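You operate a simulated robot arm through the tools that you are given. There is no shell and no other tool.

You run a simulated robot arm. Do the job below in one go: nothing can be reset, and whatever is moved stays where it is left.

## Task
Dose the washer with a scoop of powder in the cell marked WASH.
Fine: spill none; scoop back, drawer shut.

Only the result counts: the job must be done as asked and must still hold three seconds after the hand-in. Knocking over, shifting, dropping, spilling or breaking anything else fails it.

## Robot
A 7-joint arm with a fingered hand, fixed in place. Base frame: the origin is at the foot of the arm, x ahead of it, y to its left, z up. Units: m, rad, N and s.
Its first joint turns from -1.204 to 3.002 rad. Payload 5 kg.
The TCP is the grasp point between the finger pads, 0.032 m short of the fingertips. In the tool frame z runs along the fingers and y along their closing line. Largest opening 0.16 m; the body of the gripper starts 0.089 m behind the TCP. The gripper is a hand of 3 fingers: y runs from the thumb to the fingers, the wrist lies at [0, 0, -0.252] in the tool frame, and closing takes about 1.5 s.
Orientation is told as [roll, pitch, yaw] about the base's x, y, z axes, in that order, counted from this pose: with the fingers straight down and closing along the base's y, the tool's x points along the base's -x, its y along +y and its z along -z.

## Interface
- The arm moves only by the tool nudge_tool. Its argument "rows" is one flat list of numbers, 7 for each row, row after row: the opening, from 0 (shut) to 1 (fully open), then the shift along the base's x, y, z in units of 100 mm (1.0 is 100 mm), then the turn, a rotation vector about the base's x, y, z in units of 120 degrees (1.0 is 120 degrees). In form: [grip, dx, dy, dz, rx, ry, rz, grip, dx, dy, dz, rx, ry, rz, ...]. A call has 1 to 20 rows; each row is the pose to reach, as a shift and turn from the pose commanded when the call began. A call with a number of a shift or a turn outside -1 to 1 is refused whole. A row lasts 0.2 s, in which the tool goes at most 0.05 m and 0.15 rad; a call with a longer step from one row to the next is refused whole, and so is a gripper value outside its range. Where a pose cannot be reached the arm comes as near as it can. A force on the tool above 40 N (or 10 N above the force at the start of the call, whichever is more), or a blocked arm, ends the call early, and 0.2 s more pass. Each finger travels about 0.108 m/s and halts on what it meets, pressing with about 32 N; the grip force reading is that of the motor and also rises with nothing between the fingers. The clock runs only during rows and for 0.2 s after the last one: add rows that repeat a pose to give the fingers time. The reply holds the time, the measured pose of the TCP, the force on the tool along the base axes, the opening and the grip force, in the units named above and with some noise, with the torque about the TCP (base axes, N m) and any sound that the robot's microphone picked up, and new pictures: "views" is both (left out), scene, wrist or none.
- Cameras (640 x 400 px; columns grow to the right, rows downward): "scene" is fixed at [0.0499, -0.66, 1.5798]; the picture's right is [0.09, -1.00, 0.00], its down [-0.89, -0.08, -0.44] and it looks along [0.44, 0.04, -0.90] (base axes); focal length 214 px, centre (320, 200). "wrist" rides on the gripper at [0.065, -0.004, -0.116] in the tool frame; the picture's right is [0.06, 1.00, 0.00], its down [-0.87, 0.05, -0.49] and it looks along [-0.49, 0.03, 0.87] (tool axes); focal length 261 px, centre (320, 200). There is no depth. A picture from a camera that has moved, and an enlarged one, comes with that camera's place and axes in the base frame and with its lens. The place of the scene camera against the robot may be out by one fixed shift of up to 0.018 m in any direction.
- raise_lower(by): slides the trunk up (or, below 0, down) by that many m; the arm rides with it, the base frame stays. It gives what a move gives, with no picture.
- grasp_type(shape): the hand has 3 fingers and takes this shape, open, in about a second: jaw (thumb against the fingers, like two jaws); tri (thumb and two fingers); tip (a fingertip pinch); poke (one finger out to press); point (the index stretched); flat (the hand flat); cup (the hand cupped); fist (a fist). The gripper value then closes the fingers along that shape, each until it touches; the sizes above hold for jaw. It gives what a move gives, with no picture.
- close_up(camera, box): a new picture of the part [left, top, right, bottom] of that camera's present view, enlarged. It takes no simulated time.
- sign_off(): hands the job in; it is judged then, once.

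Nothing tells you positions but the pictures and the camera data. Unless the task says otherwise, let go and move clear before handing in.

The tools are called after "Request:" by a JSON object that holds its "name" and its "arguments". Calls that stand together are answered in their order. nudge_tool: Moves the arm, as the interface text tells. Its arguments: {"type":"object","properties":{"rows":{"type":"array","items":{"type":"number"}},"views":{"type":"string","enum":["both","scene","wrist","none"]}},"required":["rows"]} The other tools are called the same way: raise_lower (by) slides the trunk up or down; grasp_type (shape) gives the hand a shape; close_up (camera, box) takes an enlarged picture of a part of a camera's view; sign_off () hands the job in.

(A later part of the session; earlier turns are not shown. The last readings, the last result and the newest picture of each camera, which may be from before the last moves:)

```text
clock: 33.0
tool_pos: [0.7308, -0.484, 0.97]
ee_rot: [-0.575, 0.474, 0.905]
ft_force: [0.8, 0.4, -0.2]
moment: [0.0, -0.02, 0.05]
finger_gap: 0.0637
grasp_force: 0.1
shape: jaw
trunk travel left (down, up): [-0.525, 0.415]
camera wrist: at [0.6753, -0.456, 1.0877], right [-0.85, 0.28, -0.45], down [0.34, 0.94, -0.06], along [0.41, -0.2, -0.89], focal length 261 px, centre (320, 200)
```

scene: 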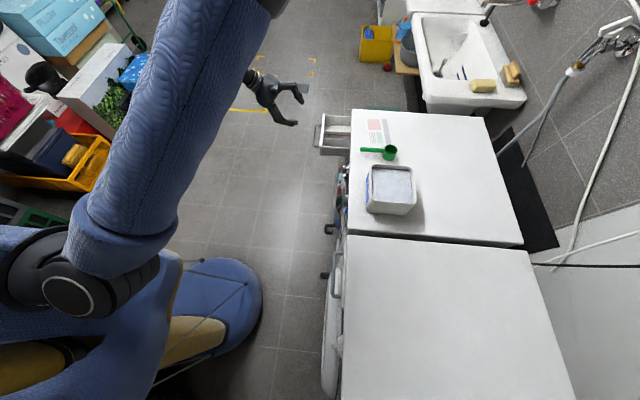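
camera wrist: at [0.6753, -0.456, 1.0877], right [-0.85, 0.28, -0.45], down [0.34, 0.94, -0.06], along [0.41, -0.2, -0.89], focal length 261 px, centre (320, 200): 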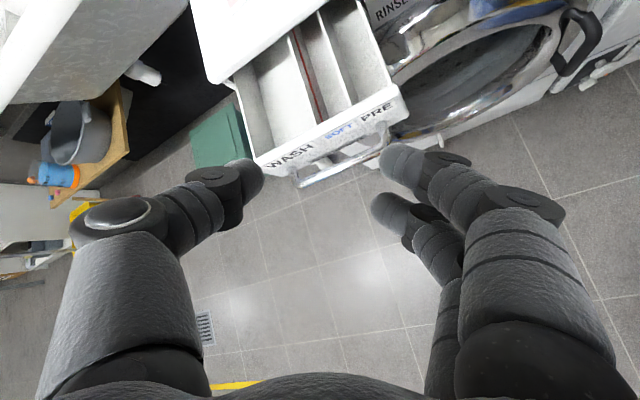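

The spin works cleanly and shows all three cells. I'll finish the remaining 45° while moving toward the scoop, staying above the surface.

Request:
{"name": "nudge_tool", "arguments": {"rows": [0.4, -0.1, -0.1, 0, -0.0112, 0.0406, 0.0463, 0.4, -0.2, -0.2, 0, -0.0223, 0.0813, 0.0925, 0.4, -0.3, -0.3, 0, -0.0335, 0.1219, 0.1388, 0.4, -0.4, -0.4, 0, -0.0447, 0.1625, 0.185, 0.4, -0.5, -0.5, 0, -0.0558, 0.2031, 0.2313, 0.4, -0.6, -0.6, 0, -0.067, 0.2438, 0.2775]}}

```text
clock: 34.4
tool_pos: [0.6696, -0.5431, 0.9694]
ee_rot: [-0.015, 0.72, 1.822]
ft_force: [0.4, 0.4, -0.3]
moment: [0.02, 0.0, 0.03]
finger_gap: 0.0636
grasp_force: 0.0
shape: jaw
trunk travel left (down, up): [-0.525, 0.415]
camera wrist: at [0.6647, -0.5161, 1.0998], right [-0.95, -0.3, 0.03], down [-0.3, 0.93, -0.2], along [0.03, -0.2, -0.98], focal length 261 px, centre (320, 200)
```

scene: 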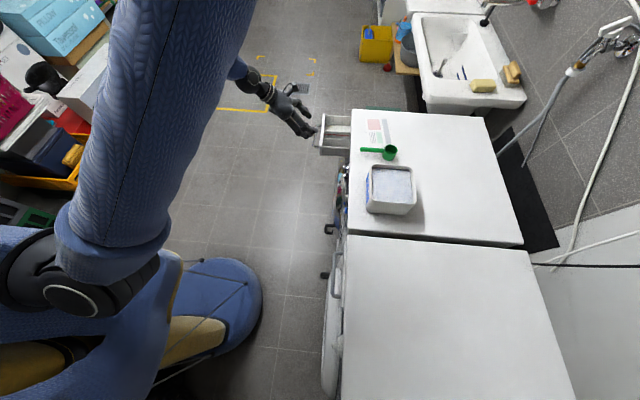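
wrist: 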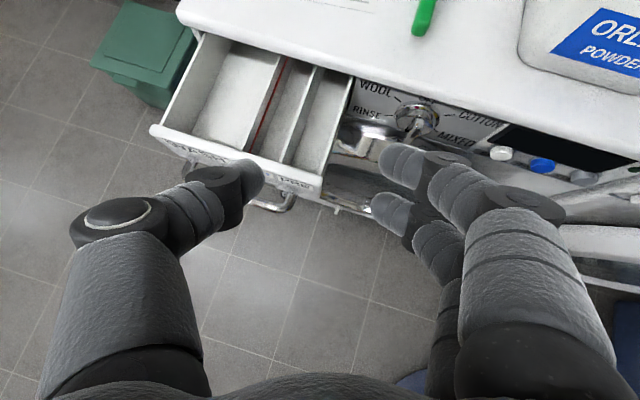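

Good view: the hand now closes along x. I'll straighten the yaw and move closer to the scoop, staying above the surface.

Request:
{"name": "nudge_tool", "arguments": {"rows": [0.4, -0.06, -0.2, 0.05, 0, 0, -0.03, 0.4, -0.12, -0.4, 0.1, 0, 0, -0.06, 0.4, -0.18, -0.6, 0.15, 0, 0, -0.09, 0.4, -0.2, -0.8, 0.2, 0, 0, -0.12]}}

```text
clock: 35.4
tool_pos: [0.6497, -0.623, 0.9897]
ee_rot: [-0.013, 0.719, 1.568]
ft_force: [0.2, 0.2, -0.9]
moment: [-0.04, -0.01, 0.04]
finger_gap: 0.0636
grasp_force: 0.1
shape: jaw
trunk travel left (down, up): [-0.525, 0.415]
camera wrist: at [0.6523, -0.5958, 1.1188], right [-1.0, -0.05, 0.03], down [-0.06, 0.98, -0.2], along [-0.02, -0.21, -0.98], focal length 261 px, centre (320, 200)
```

scene: 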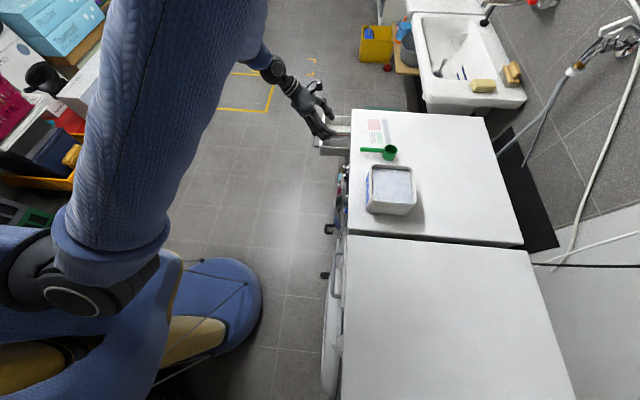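
wrist: 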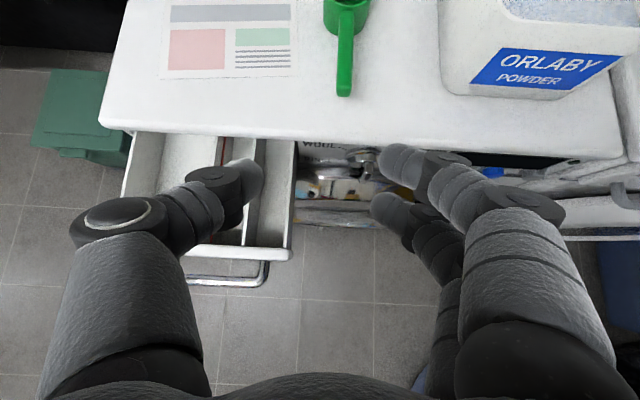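

The pose is aligned (closing along x) and reachable. I'll advance over the scoop with a bit more tilt to measure it better.

Request:
{"name": "nudge_tool", "arguments": {"rows": [0.4, 0, -0.2, 0.1, -0.03, 0, 0, 0.4, 0, -0.4, 0.2, -0.06, 0, 0, 0.4, 0, -0.6, 0.2, -0.09, 0, 0, 0.4, 0, -0.7, 0.2, -0.12, 0, 0]}}

```text
clock: 36.4
tool_pos: [0.6508, -0.6934, 1.0089]
ee_rot: [-0.014, 0.973, 1.569]
ft_force: [-0.3, -0.3, 0.2]
moment: [0.0, 0.01, 0.01]
finger_gap: 0.0636
grasp_force: 0.1
shape: jaw
trunk travel left (down, up): [-0.525, 0.415]
camera wrist: at [0.653, -0.6338, 1.1282], right [-1.0, -0.05, 0.04], down [-0.06, 0.9, -0.44], along [-0.02, -0.44, -0.9], focal length 261 px, centre (320, 200)
```

scene: 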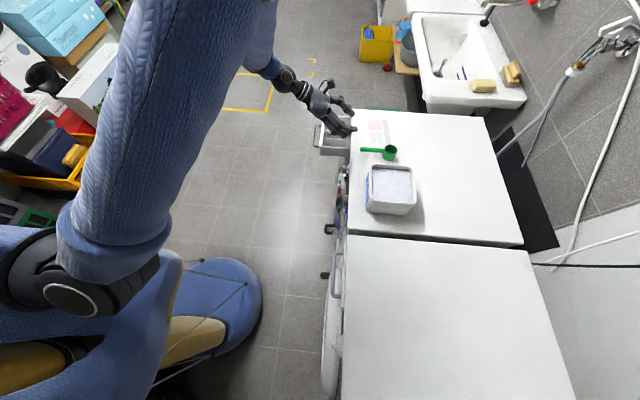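
wrist: 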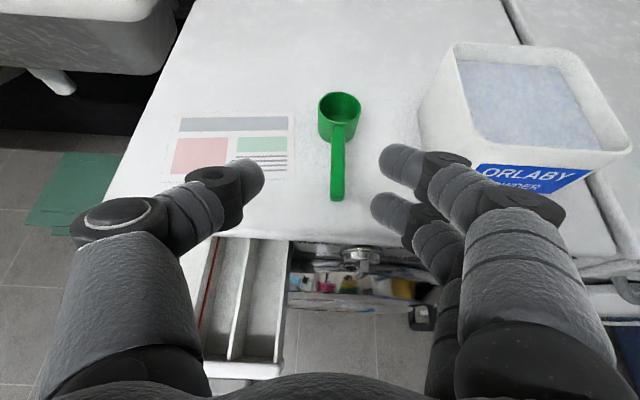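

Tilt is now 56° with everything in reach, and the scoop and box are in full view. I'll zoom in on both to measure them.

Request:
{"name": "close_up", "arguments": {"camera": "wrist", "box": [290, 80, 390, 210]}}

Request:
{"name": "close_up", "arguments": {"camera": "wrist", "box": [410, 30, 640, 220]}}

```text
3.08 times, centred on (340, 145) of wrist
camera zoom: at [0.653, -0.6338, 1.1282], right [-1.0, -0.05, 0.04], down [-0.06, 0.9, -0.44], along [-0.02, -0.44, -0.9], focal length 802 px, centre (258, 369)
```

zoom: 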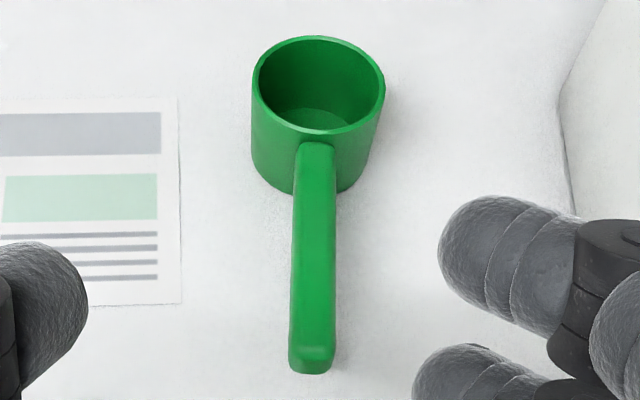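

```text
2.11 times, centred on (525, 125) of wrist
camera zoom: at [0.653, -0.6338, 1.1282], right [-1.0, -0.05, 0.04], down [-0.06, 0.9, -0.44], along [-0.02, -0.44, -0.9], focal length 549 px, centre (-112, 358)
```

zoom: 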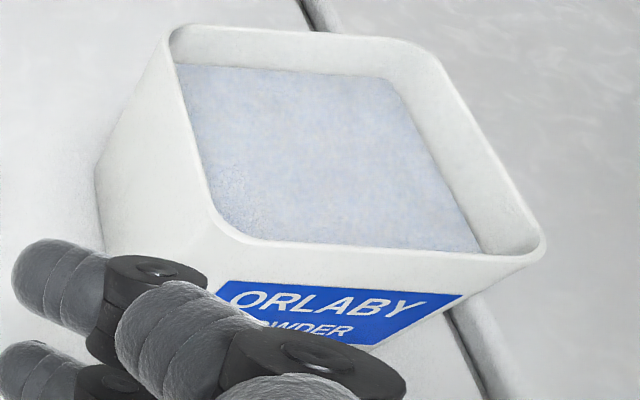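

Measured: bowl centre (0.629, -0.882), rim z≈0.889, washer top z≈0.85, handle along y from y≈-0.856 to -0.761 at z≈0.88. I'll go above the handle with a steeper finger angle (about 29° tilt) so the tips stay clear of the surface.

Request:
{"name": "nudge_tool", "arguments": {"rows": [0.4, -0.07, -0.2, 0, 0.05, 0, 0, 0.4, -0.14, -0.4, 0, 0.1, 0, 0, 0.4, -0.21, -0.6, 0, 0.15, 0, 0, 0.4, -0.21, -0.8, 0, 0.19, 0, 0, 0.4, -0.21, -0.9, -0.1, 0.226, 0, 0]}}

```text
clock: 37.6
tool_pos: [0.6299, -0.7847, 0.9982]
ee_rot: [-0.014, 0.499, 1.569]
ft_force: [0.6, -0.9, -0.3]
moment: [0.02, -0.04, 0.02]
finger_gap: 0.0638
grasp_force: 0.1
shape: jaw
trunk travel left (down, up): [-0.525, 0.415]
camera wrist: at [0.6313, -0.786, 1.1311], right [-1.0, -0.06, 0.02], down [-0.06, 1.0, 0.02], along [-0.02, 0.02, -1.0], focal length 261 px, centre (320, 200)
```

scene: 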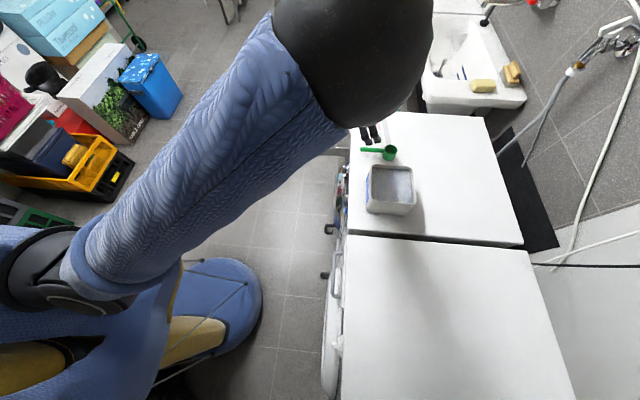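
wrist: 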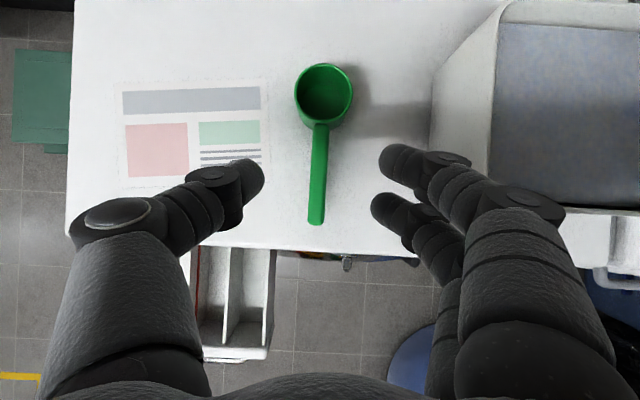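

Positions agree in this straight-down view. I'll descend toward the handle in stages.

Request:
{"name": "nudge_tool", "arguments": {"rows": [0.4, -0.01, -0.05, -0.25, 0, 0, 0, 0.4, -0.01, -0.1, -0.5, 0, 0, 0, 0.4, -0.01, -0.1, -0.7, 0, 0, 0], "views": "wrist"}}

```text
clock: 38.4
tool_pos: [0.6291, -0.7945, 0.9286]
ee_rot: [-0.014, 0.497, 1.569]
ft_force: [0.4, -0.9, -0.3]
moment: [-0.01, 0.01, 0.01]
finger_gap: 0.0637
grasp_force: 0.1
shape: jaw
trunk travel left (down, up): [-0.525, 0.415]
camera wrist: at [0.6302, -0.7965, 1.0622], right [-1.0, -0.06, 0.02], down [-0.06, 1.0, 0.02], along [-0.02, 0.02, -1.0], focal length 261 px, centre (320, 200)
```

wrist: 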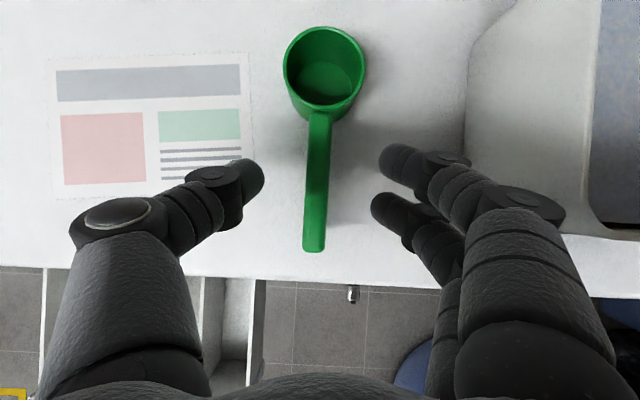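

The handle is centred between the fingers. I'll descend the last 3.4 cm to TCP z≈0.895.

Request:
{"name": "nudge_tool", "arguments": {"rows": [0.4, 0, 0, -0.15, 0, 0, 0, 0.4, 0, 0, -0.28, 0, 0, 0, 0.4, 0, 0, -0.34, 0, 0, 0], "views": "wrist"}}

```text
clock: 39.2
tool_pos: [0.6283, -0.7928, 0.8947]
ee_rot: [-0.012, 0.498, 1.568]
ft_force: [-0.1, -0.1, 0.0]
moment: [-0.03, -0.01, 0.01]
finger_gap: 0.0636
grasp_force: 0.2
shape: jaw
trunk travel left (down, up): [-0.525, 0.415]
camera wrist: at [0.6304, -0.7953, 1.0282], right [-1.0, -0.06, 0.02], down [-0.06, 1.0, 0.02], along [-0.02, 0.01, -1.0], focal length 261 px, centre (320, 200)
```

wrist: 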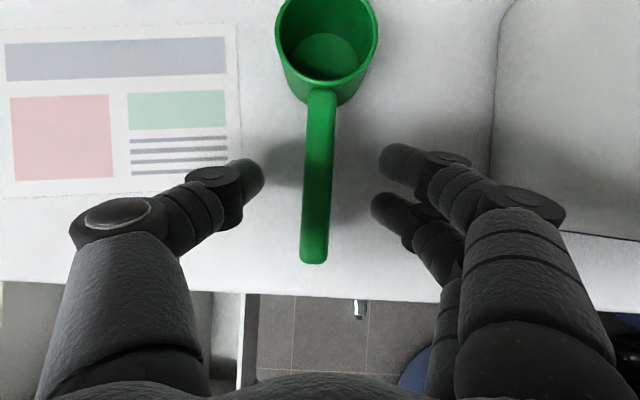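

No contact yet. I'll go 4 mm lower and close the fingers on the handle.

Request:
{"name": "nudge_tool", "arguments": {"rows": [0.35, 0, 0, -0.04, 0, 0, 0, 0.25, 0, 0, -0.04, 0, 0, 0, 0.18, 0, 0, -0.04, 0, 0, 0, 0.12, 0, 0, -0.04, 0, 0, 0], "views": "wrist"}}

```text
clock: 40.2
tool_pos: [0.6291, -0.794, 0.891]
ee_rot: [-0.013, 0.499, 1.569]
ft_force: [-0.7, -0.5, 0.0]
moment: [0.0, -0.03, -0.01]
finger_gap: 0.0198
grasp_force: 0.0
shape: jaw
trunk travel left (down, up): [-0.525, 0.415]
camera wrist: at [0.6304, -0.7948, 1.0246], right [-1.0, -0.06, 0.02], down [-0.06, 1.0, 0.02], along [-0.02, 0.01, -1.0], focal length 261 px, centre (320, 200)
```

wrist: 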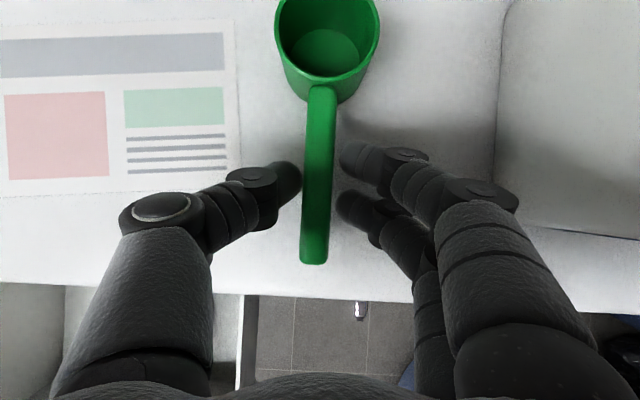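

The fingers are just short of the handle on both sides. I'll finish closing.

Request:
{"name": "nudge_tool", "arguments": {"rows": [0.08, 0, 0, 0, 0, 0, 0, 0.04, 0, 0, 0, 0, 0, 0, 0, 0, 0, 0, 0, 0, 0, 0, 0, 0, 0, 0, 0, 0, 0, 0, 0, 0, 0, 0, 0], "views": "wrist"}}

```text
clock: 41.4
tool_pos: [0.6293, -0.793, 0.8904]
ee_rot: [-0.014, 0.498, 1.569]
ft_force: [0.0, -0.5, 1.5]
moment: [-0.15, -0.09, 0.02]
finger_gap: 0.009
grasp_force: 32.5
shape: jaw
trunk travel left (down, up): [-0.525, 0.415]
camera wrist: at [0.6304, -0.7948, 1.0247], right [-1.0, -0.06, 0.02], down [-0.06, 1.0, 0.02], along [-0.02, 0.01, -1.0], focal length 261 px, centre (320, 200)
```

wrist: 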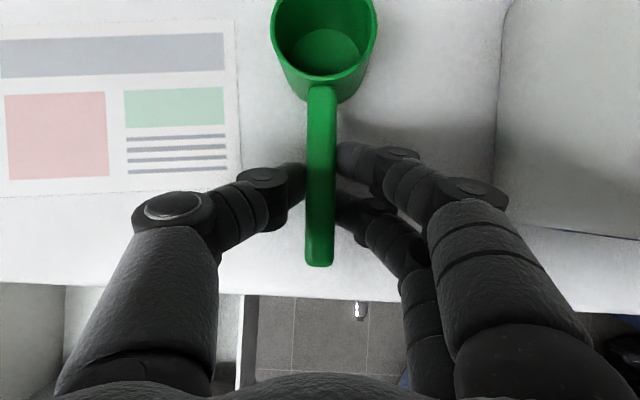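

The handle is gripped (gap 9 mm). I'll lift slowly and check that the scoop comes along level.

Request:
{"name": "nudge_tool", "arguments": {"rows": [0, 0, 0, 0.1, 0, 0, 0, 0, 0, 0, 0.25, 0, 0, 0, 0, 0, 0, 0.45, 0, 0, 0, 0, 0, 0, 0.7, 0, 0, 0, 0, 0, 0, 1.0, 0, 0, 0]}}

```text
clock: 42.6
tool_pos: [0.6266, -0.7923, 0.9914]
ee_rot: [-0.014, 0.497, 1.57]
ft_force: [-0.2, -0.6, -0.4]
moment: [0.05, -0.01, 0.0]
finger_gap: 0.0069
grasp_force: 31.7
shape: jaw
trunk travel left (down, up): [-0.525, 0.415]
camera wrist: at [0.629, -0.7934, 1.1243], right [-1.0, -0.06, 0.02], down [-0.06, 1.0, 0.02], along [-0.02, 0.01, -1.0], focal length 261 px, centre (320, 200)
```

scene: 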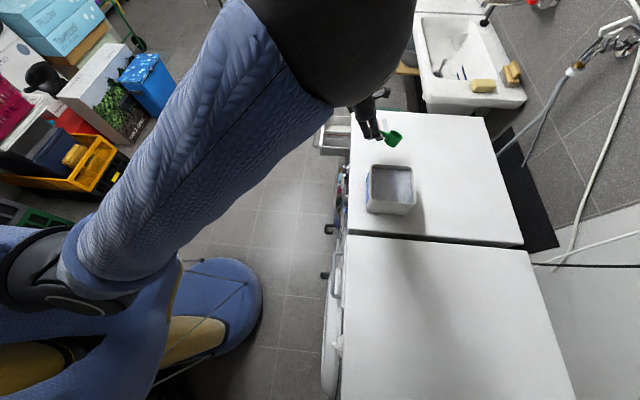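
wrist: 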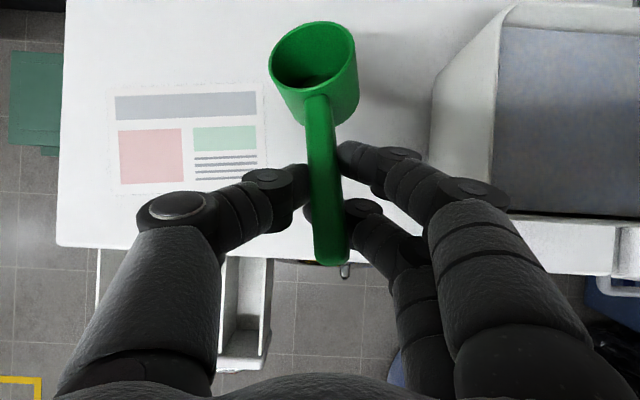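

The scoop is lifted but has tilted a little in the grip. I'll look closer before deciding how to proceed.

Request:
{"name": "close_up", "arguments": {"camera": "wrist", "box": [250, 10, 390, 280]}}

Request:
{"name": "close_up", "arguments": {"camera": "scene", "box": [345, 80, 445, 220]}}

```text
1.48 times, centred on (320, 145) of wrist
camera zoom: at [0.629, -0.7934, 1.1243], right [-1.0, -0.06, 0.02], down [-0.06, 1.0, 0.02], along [-0.02, 0.01, -1.0], focal length 386 px, centre (320, 282)
```

zoom: 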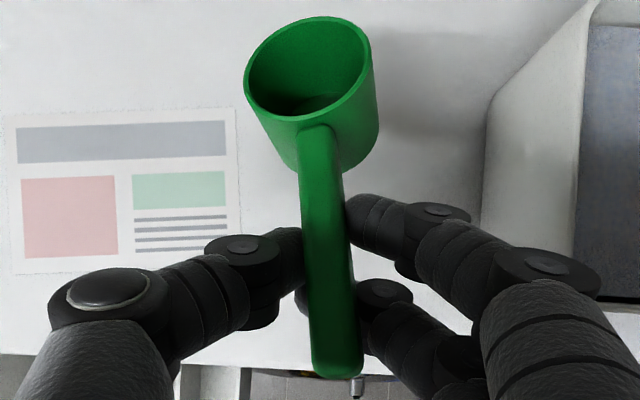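

```text
2.86 times, centred on (395, 150) of scene
camera zoom: at [0.0499, -0.66, 1.5798], right [0.09, -1.0, 0.0], down [-0.89, -0.08, -0.44], along [0.44, 0.04, -0.9], focal length 613 px, centre (106, 343)
```

zoom: 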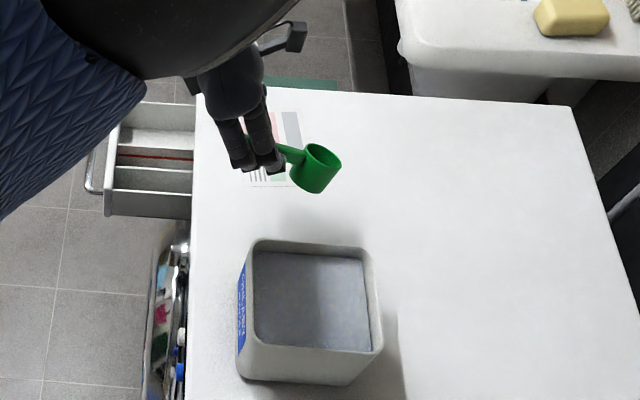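

The grip at the fingertips is shallow, so the bowl drooped. I'll set the bowl down near the front edge with the handle overhanging, which gives room to re-grip much deeper. First I'll carry it there at height.

Request:
{"name": "nudge_tool", "arguments": {"rows": [0, 0, 0.1, 0, 0, 0, 0, 0, 0, 0.3, 0, 0, 0, 0, 0, 0, 0.5, 0, 0, 0, 0, 0, 0, 0.7, 0, 0, 0, 0, 0, 0, 0.9, 0, 0, 0, 0, 0, 0, 1.0, 0, 0, 0], "views": "wrist"}}

```text
refused: rows must hold 7 numbers for each row
```

That call was refused only because I miscounted the numbers, so nothing moved. The scoop is still held and I'm resending the same carry move.

Request:
{"name": "nudge_tool", "arguments": {"rows": [0, 0, 0.1, 0, 0, 0, 0, 0, 0, 0.3, 0, 0, 0, 0, 0, 0, 0.5, 0, 0, 0, 0, 0, 0, 0.7, 0, 0, 0, 0, 0, 0, 0.9, 0, 0, 0, 0, 0, 0, 1.0, 0, 0, 0, 0], "views": "wrist"}}

```text
clock: 44.0
tool_pos: [0.6273, -0.6909, 0.9916]
ee_rot: [-0.012, 0.498, 1.568]
ft_force: [0.1, -0.6, 0.4]
moment: [0.03, 0.03, -0.03]
finger_gap: 0.007
grasp_force: 32.9
shape: jaw
trunk travel left (down, up): [-0.525, 0.415]
camera wrist: at [0.6297, -0.6934, 1.1247], right [-1.0, -0.06, 0.02], down [-0.06, 1.0, 0.02], along [-0.02, 0.01, -1.0], focal length 261 px, centre (320, 200)
```

wrist: 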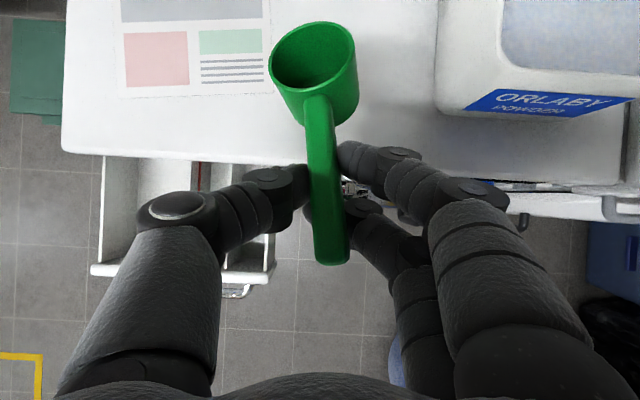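

The scoop is steady in the grip and the bowl is just inside the front edge (y≈-0.73). I'll lower it slowly.

Request:
{"name": "nudge_tool", "arguments": {"rows": [0, 0, 0, -0.2, 0, 0, 0, 0, 0, 0, -0.4, 0, 0, 0, 0, 0, 0, -0.55, 0, 0, 0, 0, 0, 0, -0.65, 0, 0, 0, 0, 0, 0, -0.72, 0, 0, 0], "views": "wrist"}}

Request:
{"name": "close_up", "arguments": {"camera": "scene", "box": [320, 80, 420, 220]}}

```text
clock: 45.2
tool_pos: [0.6284, -0.6945, 0.9196]
ee_rot: [-0.013, 0.497, 1.568]
ft_force: [0.5, 0.6, 2.0]
moment: [-0.2, -0.02, -0.02]
finger_gap: 0.0069
grasp_force: 31.4
shape: jaw
trunk travel left (down, up): [-0.525, 0.415]
camera wrist: at [0.6296, -0.6948, 1.0527], right [-1.0, -0.06, 0.02], down [-0.06, 1.0, 0.02], along [-0.02, 0.01, -1.0], focal length 261 px, centre (320, 200)
```

wrist: 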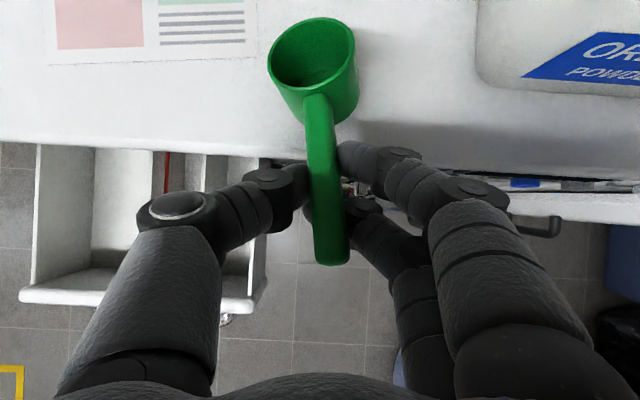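

```text
2.86 times, centred on (370, 150) of scene
camera zoom: at [0.0499, -0.66, 1.5798], right [0.09, -1.0, 0.0], down [-0.89, -0.08, -0.44], along [0.44, 0.04, -0.9], focal length 613 px, centre (177, 343)
```

zoom: 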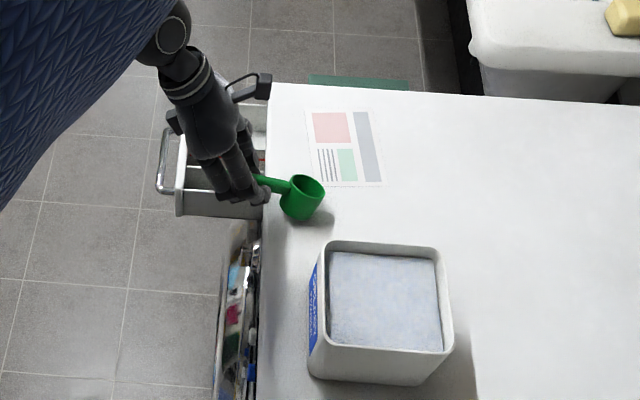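

The bowl has just touched down. I'll continue gently so it levels itself against the surface.

Request:
{"name": "nudge_tool", "arguments": {"rows": [0, 0, 0, -0.07, 0, 0, 0, 0, 0, 0, -0.14, 0, 0, 0, 0, 0, 0, -0.21, 0, 0, 0, 0, 0, 0, -0.27, 0, 0, 0, 0, 0, 0, -0.3, 0, 0, 0], "views": "wrist"}}

Request:
{"name": "close_up", "arguments": {"camera": "wrist", "box": [240, 0, 400, 280]}}

```text
clock: 46.4
tool_pos: [0.6291, -0.6934, 0.8891]
ee_rot: [-0.014, 0.497, 1.569]
ft_force: [0.6, -0.7, 0.5]
moment: [0.01, -0.01, -0.01]
finger_gap: 0.0041
grasp_force: 31.3
shape: jaw
trunk travel left (down, up): [-0.525, 0.415]
camera wrist: at [0.6302, -0.6949, 1.0226], right [-1.0, -0.06, 0.02], down [-0.06, 1.0, 0.02], along [-0.02, 0.01, -1.0], focal length 261 px, centre (320, 200)
```

wrist: 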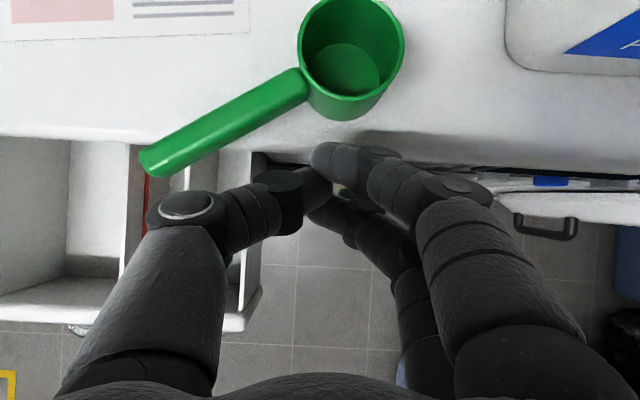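

```text
1.43 times, centred on (320, 140) of wrist
camera zoom: at [0.6302, -0.6949, 1.0226], right [-1.0, -0.06, 0.02], down [-0.06, 1.0, 0.02], along [-0.02, 0.01, -1.0], focal length 372 px, centre (320, 286)
```

zoom: 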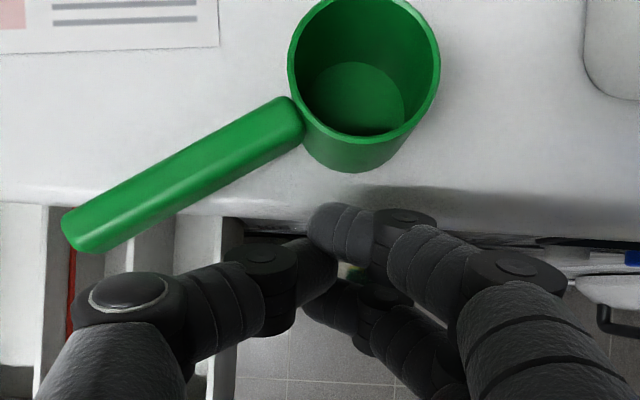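

The handle slipped out while levelling, and the scoop turned about its bowl. It's still upright on the washer, bowl at about (0.616, -0.773), handle tip at about (0.718, -0.708). I'll back away and up, then re-plan the grasp.

Request:
{"name": "nudge_tool", "arguments": {"rows": [0, 0, 0.15, 0.05, 0, 0, 0, 0, 0, 0.25, 0.3, 0, 0, 0, 0.1, 0, 0.25, 0.6, 0, 0, 0, 0.2, 0, 0.2, 0.9, 0, 0, 0, 0.3, 0, 0.2, 1.0, 0, 0, 0, 0.4, 0, 0.2, 1.0, 0, 0, 0]}}

Request:
{"name": "close_up", "arguments": {"camera": "wrist", "box": [180, 40, 420, 240]}}

```text
clock: 47.8
tool_pos: [0.6272, -0.6729, 0.9878]
ee_rot: [-0.013, 0.497, 1.568]
ft_force: [0.6, -0.1, 0.6]
moment: [0.0, -0.05, -0.02]
finger_gap: 0.0636
grasp_force: 0.2
shape: jaw
trunk travel left (down, up): [-0.525, 0.415]
camera wrist: at [0.6296, -0.6751, 1.1207], right [-1.0, -0.06, 0.02], down [-0.06, 1.0, 0.02], along [-0.02, 0.01, -1.0], focal length 261 px, centre (320, 200)
```

scene: 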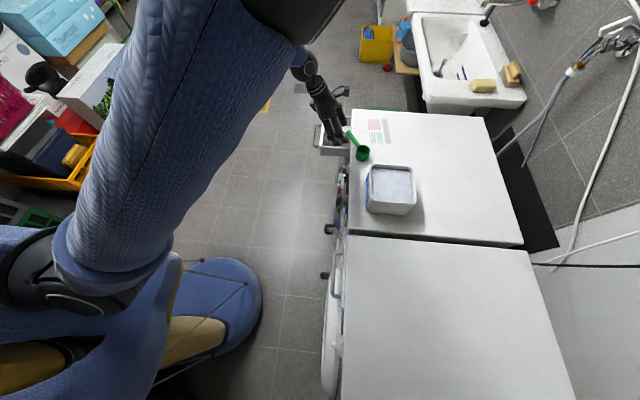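
wrist: 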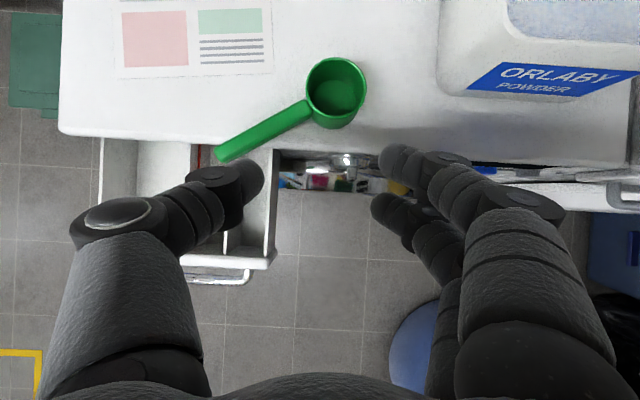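

```text
2.00 times, centred on (300, 140) of wrist
camera zoom: at [0.6296, -0.6751, 1.1207], right [-1.0, -0.06, 0.02], down [-0.06, 1.0, 0.02], along [-0.02, 0.01, -1.0], focal length 521 px, centre (360, 320)
```

zoom: 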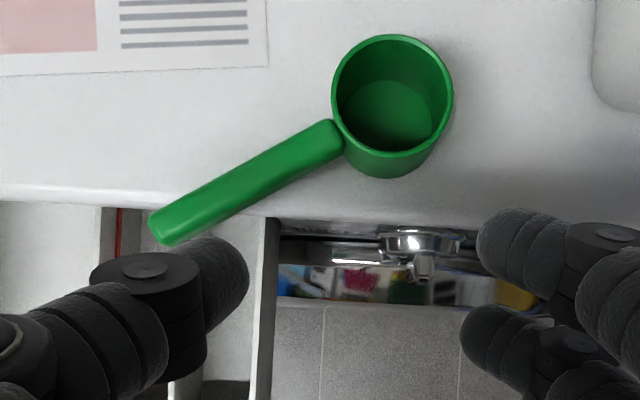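

Clear view: handle runs from (0.646, -0.753) to (0.712, -0.712), about 32° off the x axis, right at the washer's front edge. I'll re-orient the hand to close across it, nearly straight down, so both fingers and the thumb bear on the handle.

Request:
{"name": "nudge_tool", "arguments": {"rows": [0.4, 0.07, 0.03, 0.02, 0.0207, -0.026, -0.0559, 0.4, 0.13, 0.06, 0.04, 0.0414, -0.0521, -0.1118, 0.4, 0.2, 0.09, 0.06, 0.0621, -0.0781, -0.1677, 0.4, 0.26, 0.12, 0.08, 0.0828, -0.1042, -0.2236, 0.4, 0.33, 0.15, 0.1, 0.1034, -0.1302, -0.2795, 0.4, 0.4, 0.18, 0.12, 0.1241, -0.1562, -0.3354, 0.4, 0.46, 0.2, 0.12, 0.1448, -0.1823, -0.3913, 0.4, 0.53, 0.23, 0.12, 0.1655, -0.2083, -0.4472]}}

```text
clock: 49.6
tool_pos: [0.6823, -0.6497, 1.0015]
ee_rot: [-0.221, 0.0, 0.554]
ft_force: [0.4, 0.2, 0.9]
moment: [0.04, 0.01, 0.01]
finger_gap: 0.0632
grasp_force: 0.1
shape: jaw
trunk travel left (down, up): [-0.525, 0.415]
camera wrist: at [0.6147, -0.6659, 1.1149], right [-0.57, 0.8, -0.22], down [0.65, 0.59, 0.47], along [0.5, 0.12, -0.86], focal length 261 px, centre (320, 200)
```

scene: 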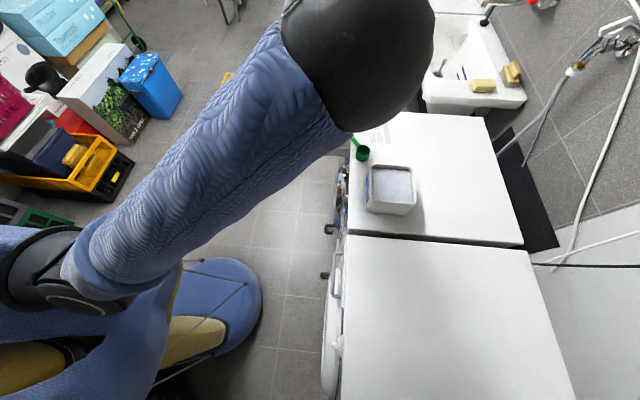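
wrist: 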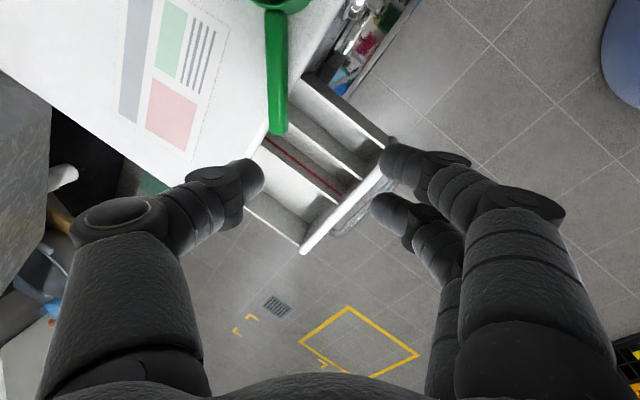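

The orientation landed exactly and the handle is aligned with the hand. I'll go to a pre-grasp point just above it.

Request:
{"name": "nudge_tool", "arguments": {"rows": [0.4, -0.01, -0.3, -0.2, 0, 0, 0, 0.4, -0.03, -0.65, -0.4, 0, 0, 0, 0.4, -0.03, -0.65, -0.55, 0, 0, 0], "views": "wrist"}}

```text
clock: 50.4
tool_pos: [0.6779, -0.7146, 0.9463]
ee_rot: [-0.223, 0.0, 0.555]
ft_force: [0.6, 0.8, -0.5]
moment: [0.0, 0.02, -0.02]
finger_gap: 0.0638
grasp_force: 0.1
shape: jaw
trunk travel left (down, up): [-0.525, 0.415]
camera wrist: at [0.6103, -0.7308, 1.0598], right [-0.57, 0.79, -0.22], down [0.65, 0.6, 0.47], along [0.5, 0.12, -0.86], focal length 261 px, centre (320, 200)
```

wrist: 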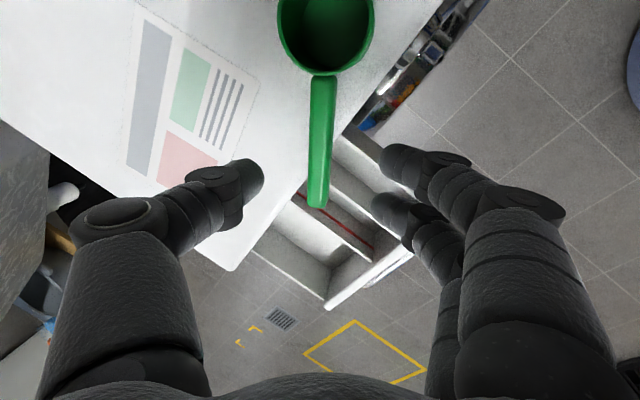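

The handle is centred between the thumb and fingers. I'll descend to gripping height.

Request:
{"name": "nudge_tool", "arguments": {"rows": [0.4, 0.02, -0.07, -0.25, 0, 0, 0, 0.4, 0.04, -0.12, -0.45, 0, 0, 0, 0.4, 0.04, -0.14, -0.55, 0, 0, 0], "views": "wrist"}}

```text
clock: 51.2
tool_pos: [0.683, -0.7297, 0.8916]
ee_rot: [-0.221, 0.001, 0.555]
ft_force: [0.2, -1.2, 0.1]
moment: [-0.01, -0.01, -0.01]
finger_gap: 0.0635
grasp_force: 0.0
shape: jaw
trunk travel left (down, up): [-0.525, 0.415]
camera wrist: at [0.6154, -0.745, 1.005], right [-0.57, 0.79, -0.22], down [0.65, 0.59, 0.47], along [0.5, 0.12, -0.86], focal length 261 px, centre (320, 200)
```

wrist: 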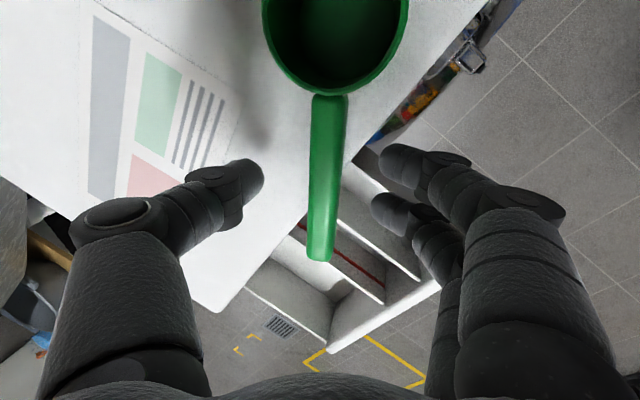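

Both fingers and the thumb straddle the handle squarely. I'll lower 5 mm more and close in stages.

Request:
{"name": "nudge_tool", "arguments": {"rows": [0.35, 0, 0, -0.05, 0, 0, 0, 0.25, 0, 0, -0.05, 0, 0, 0, 0.15, 0, 0, -0.05, 0, 0, 0, 0.1, 0, 0, -0.05, 0, 0, 0, 0.05, 0, 0, -0.05, 0, 0, 0, 0, 0, 0, -0.05, 0, 0, 0, 0, 0, 0, -0.05, 0, 0, 0, 0, 0, 0, -0.05, 0, 0, 0], "views": "wrist"}}

Request:
{"name": "close_up", "arguments": {"camera": "wrist", "box": [220, 0, 440, 280]}}

```text
clock: 53.0
tool_pos: [0.6825, -0.7289, 0.8867]
ee_rot: [-0.221, 0.0, 0.557]
ft_force: [-5.1, 19.0, 0.0]
moment: [0.75, 0.18, -0.48]
finger_gap: 0.0001
grasp_force: 32.3
shape: jaw
trunk travel left (down, up): [-0.525, 0.415]
camera wrist: at [0.6152, -0.7435, 1.0013], right [-0.57, 0.79, -0.22], down [0.65, 0.6, 0.47], along [0.5, 0.12, -0.86], focal length 261 px, centre (320, 200)
```

wrist: 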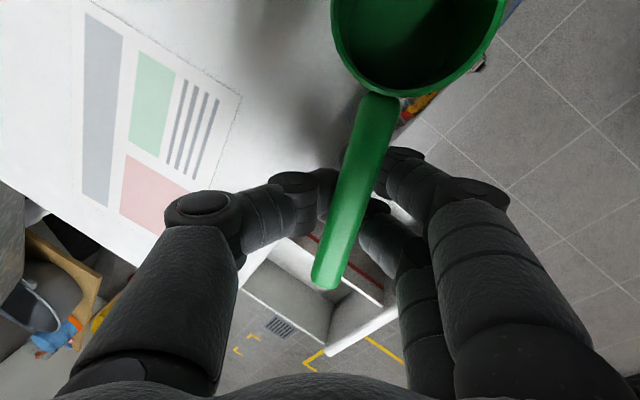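

```text
1.43 times, centred on (330, 140) of wrist
camera zoom: at [0.6152, -0.7435, 1.0013], right [-0.57, 0.79, -0.22], down [0.65, 0.6, 0.47], along [0.5, 0.12, -0.86], focal length 372 px, centre (306, 286)
```

zoom: 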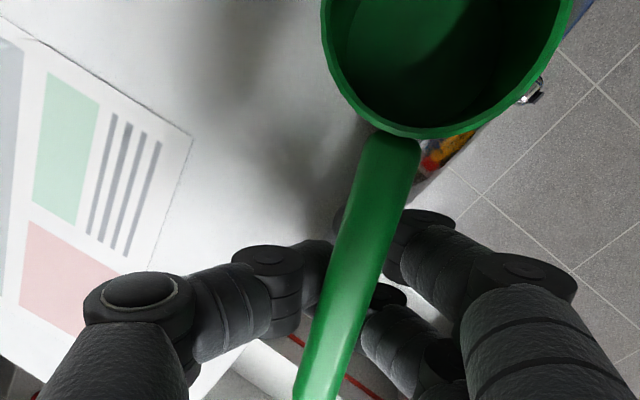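

The fingers closed beneath the handle: they converge like a V, so only the very tips can pinch something this thin. I'll see how the scoop is sitting before opening.

Request:
{"name": "close_up", "arguments": {"camera": "scene", "box": [330, 110, 400, 200]}}

Request:
{"name": "close_up", "arguments": {"camera": "wrist", "box": [260, 0, 560, 120]}}

```text
4.44 times, centred on (365, 155) of scene
camera zoom: at [0.0499, -0.66, 1.5798], right [0.09, -1.0, 0.0], down [-0.89, -0.08, -0.44], along [0.44, 0.04, -0.9], focal length 953 px, centre (120, 400)
```

zoom: 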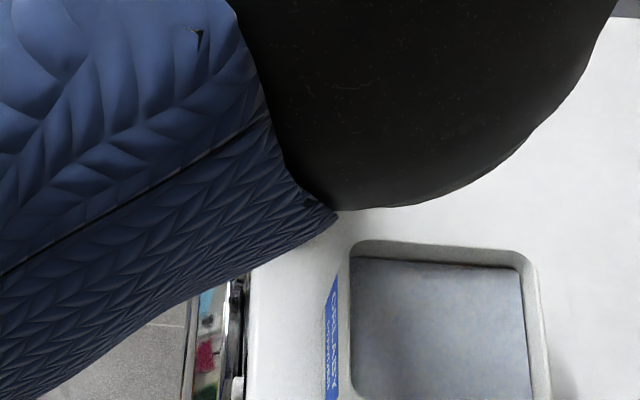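

```text
2.13 times, centred on (410, 60) of wrist
camera zoom: at [0.6152, -0.7435, 1.0013], right [-0.57, 0.79, -0.22], down [0.65, 0.6, 0.47], along [0.5, 0.12, -0.86], focal length 556 px, centre (128, 499)
```

zoom: 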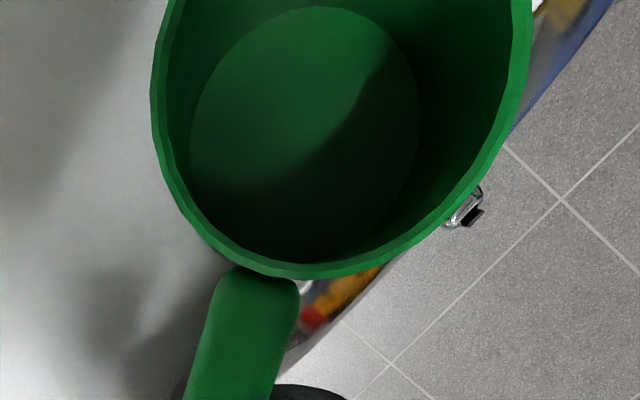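

The hand now carries the handle on closed fingertips, and the bowl sits at about (0.603, -0.745), right at the front edge. Opening here could let it tip off. I'll rise slightly to come off the edge, then use the fingers to push the bowl back inwards.

Request:
{"name": "nudge_tool", "arguments": {"rows": [0, 0, 0, 0.04, 0, 0, 0, 0, 0, 0, 0.08, 0, 0, 0, 0, -0.06, -0.08, 0.08, 0, 0, 0], "views": "wrist"}}

```text
clock: 53.8
tool_pos: [0.6767, -0.7375, 0.8929]
ee_rot: [-0.224, 0.0, 0.555]
ft_force: [0.0, 1.2, 0.9]
moment: [0.01, -0.02, -0.01]
finger_gap: 0.0
grasp_force: 32.5
shape: jaw
trunk travel left (down, up): [-0.525, 0.415]
camera wrist: at [0.6089, -0.753, 1.0078], right [-0.57, 0.79, -0.22], down [0.65, 0.59, 0.47], along [0.5, 0.12, -0.86], focal length 261 px, centre (320, 200)
```

wrist: 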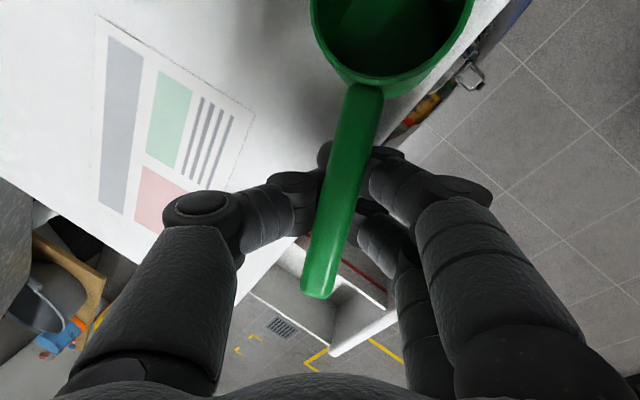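

The load is gone and the bowl came along a little (centre about (0.599, -0.760)). I'll keep pushing inwards in small steps.

Request:
{"name": "nudge_tool", "arguments": {"rows": [0, -0.04, -0.08, 0, 0, 0, 0, 0, -0.08, -0.16, 0, 0, 0, 0, 0, -0.12, -0.24, 0, 0, 0, 0], "views": "wrist"}}

```text
clock: 54.6
tool_pos: [0.6643, -0.7609, 0.893]
ee_rot: [-0.221, 0.0, 0.556]
ft_force: [0.8, -0.4, -0.7]
moment: [0.02, -0.01, -0.01]
finger_gap: 0.0003
grasp_force: 32.1
shape: jaw
trunk travel left (down, up): [-0.525, 0.415]
camera wrist: at [0.5971, -0.7769, 1.0076], right [-0.57, 0.79, -0.22], down [0.65, 0.6, 0.47], along [0.5, 0.12, -0.86], focal length 261 px, centre (320, 200)
```

wrist: 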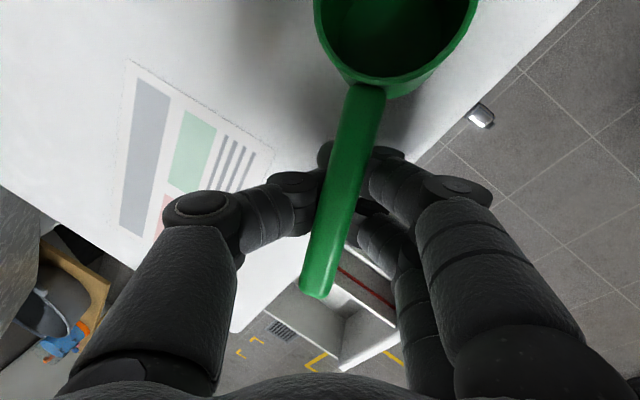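

The scoop follows the hand and the bowl is now about 5 cm inside the edge, so it's safe to release. I'll lower slightly and open slowly so the handle settles back down.

Request:
{"name": "nudge_tool", "arguments": {"rows": [0, 0, 0, -0.04, 0, 0, 0, 0.04, 0, 0, -0.04, 0, 0, 0, 0.08, 0, 0, -0.04, 0, 0, 0, 0.12, 0, 0, -0.04, 0, 0, 0, 0.18, 0, 0, -0.04, 0, 0, 0, 0.25, 0, 0, -0.04, 0, 0, 0, 0.32, 0, 0, -0.04, 0, 0, 0], "views": "wrist"}}

```text
clock: 56.2
tool_pos: [0.6647, -0.7607, 0.8911]
ee_rot: [-0.221, 0.0, 0.557]
ft_force: [0.7, 0.1, 0.9]
moment: [0.03, 0.02, -0.04]
finger_gap: 0.0501
grasp_force: 0.1
shape: jaw
trunk travel left (down, up): [-0.525, 0.415]
camera wrist: at [0.5971, -0.7767, 1.0043], right [-0.57, 0.79, -0.22], down [0.65, 0.6, 0.47], along [0.5, 0.12, -0.86], focal length 261 px, centre (320, 200)
```

wrist: 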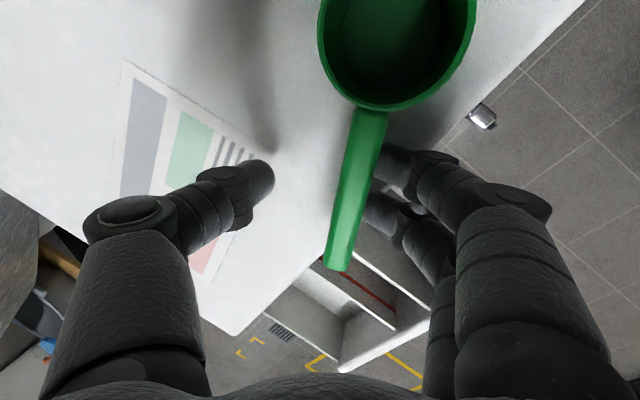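

The scoop is resting flat again with the handle between the fingers. I'll shift slightly off the handle and rise straight up to measure it again.

Request:
{"name": "nudge_tool", "arguments": {"rows": [0.4, -0.04, 0.07, 0, 0, 0, 0, 0.4, -0.04, 0.07, 0.2, 0, 0, 0, 0.4, -0.04, 0.07, 0.5, 0, 0, 0, 0.4, -0.04, 0.07, 0.8, 0, 0, 0], "views": "wrist"}}

Request:
{"name": "close_up", "arguments": {"camera": "wrist", "box": [260, 20, 460, 200]}}

```text
clock: 57.2
tool_pos: [0.6599, -0.7545, 0.9739]
ee_rot: [-0.22, 0.0, 0.557]
ft_force: [-0.6, -0.3, 0.0]
moment: [0.01, -0.02, 0.01]
finger_gap: 0.0634
grasp_force: 0.1
shape: jaw
trunk travel left (down, up): [-0.525, 0.415]
camera wrist: at [0.5929, -0.7711, 1.0876], right [-0.57, 0.79, -0.22], down [0.65, 0.6, 0.47], along [0.5, 0.12, -0.86], focal length 261 px, centre (320, 200)
```

wrist: 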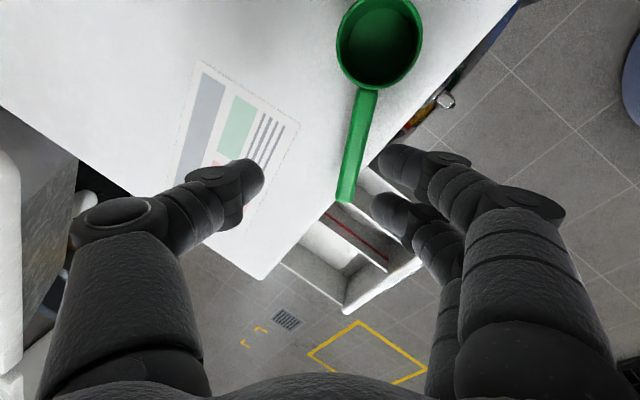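

```text
2.22 times, centred on (360, 110) of wrist
camera zoom: at [0.5929, -0.7711, 1.0876], right [-0.57, 0.79, -0.22], down [0.65, 0.6, 0.47], along [0.5, 0.12, -0.86], focal length 579 px, centre (231, 400)
```

zoom: 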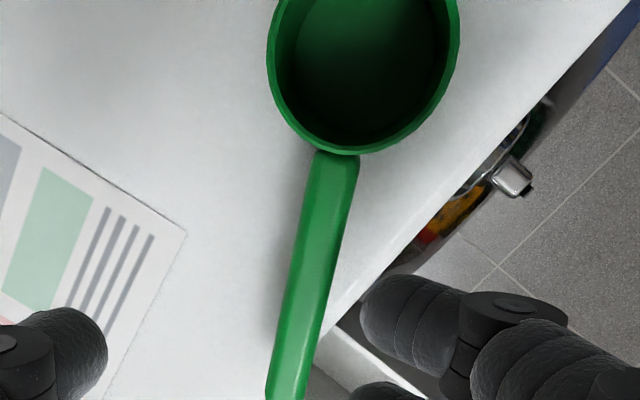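

Re-measured: bowl (0.589, -0.781), handle tip (0.693, -0.729), handle at about 27°. The tips must be level with the handle's flat sides, so I need the hand straight down with TCP about 2 cm above the handle. I'll straighten the tool above the grip point.

Request:
{"name": "nudge_tool", "arguments": {"rows": [0.4, 0, 0.05, 0, 0.031, 0.016, -0.013, 0.4, 0.02, 0.1, 0, 0.062, 0.032, -0.026, 0.4, 0.02, 0.1, -0.1, 0.0935, 0.048, -0.039], "views": "wrist"}}

```text
clock: 58.0
tool_pos: [0.6627, -0.7455, 0.9602]
ee_rot: [0.001, -0.008, 0.472]
ft_force: [-0.1, 0.3, -0.1]
moment: [0.02, 0.02, -0.01]
finger_gap: 0.0635
grasp_force: 0.1
shape: jaw
trunk travel left (down, up): [-0.525, 0.415]
camera wrist: at [0.6049, -0.7789, 1.0759], right [-0.51, 0.86, 0.0], down [0.75, 0.44, 0.5], along [0.43, 0.25, -0.87], focal length 261 px, centre (320, 200)
```

wrist: 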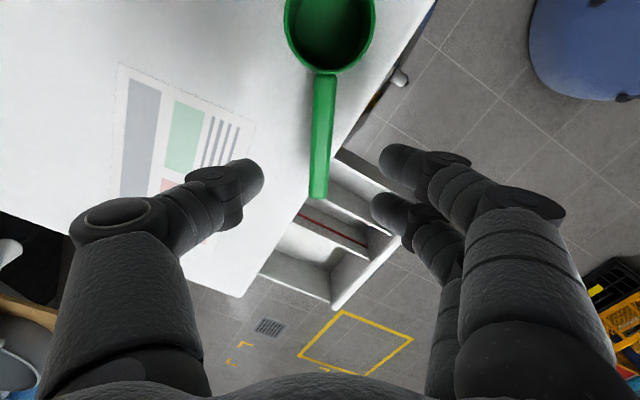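

Straight down is reachable here and the handle is centred and aligned. I'll descend until the tips straddle it at the right height (TCP z≈0.901).

Request:
{"name": "nudge_tool", "arguments": {"rows": [0.4, 0, 0, -0.2, 0, 0, 0, 0.35, 0, 0, -0.4, 0, 0, 0, 0.3, 0, 0, -0.55, 0, 0, 0, 0.25, 0, 0, -0.59, 0, 0, 0], "views": "wrist"}}

Request:
{"name": "close_up", "arguments": {"camera": "wrist", "box": [230, 60, 410, 260]}}

```text
clock: 59.0
tool_pos: [0.6622, -0.7429, 0.9018]
ee_rot: [0.0, -0.009, 0.473]
ft_force: [-0.2, 0.1, -0.2]
moment: [-0.05, 0.02, -0.02]
finger_gap: 0.0405
grasp_force: 0.1
shape: jaw
trunk travel left (down, up): [-0.525, 0.415]
camera wrist: at [0.6045, -0.7766, 1.017], right [-0.51, 0.86, 0.0], down [0.75, 0.44, 0.5], along [0.43, 0.25, -0.87], focal length 261 px, centre (320, 200)
```

wrist: 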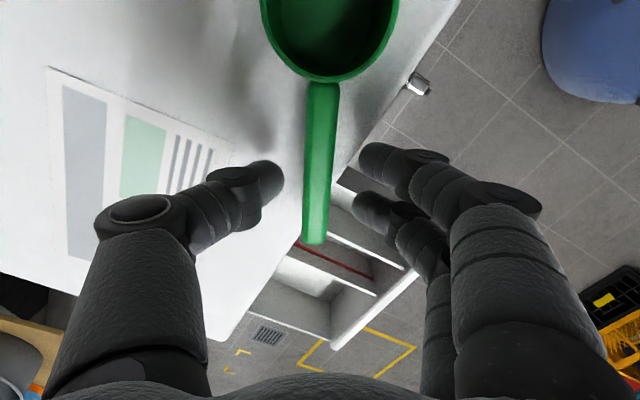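

```text
2.00 times, centred on (320, 160) of wrist
camera zoom: at [0.6045, -0.7766, 1.017], right [-0.51, 0.86, 0.0], down [0.75, 0.44, 0.5], along [0.43, 0.25, -0.87], focal length 521 px, centre (320, 280)
```

zoom: 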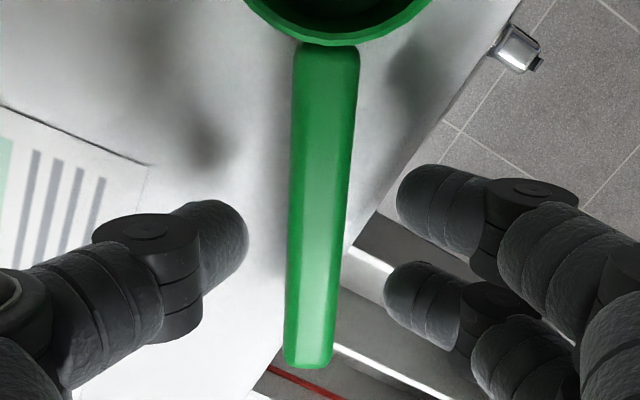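

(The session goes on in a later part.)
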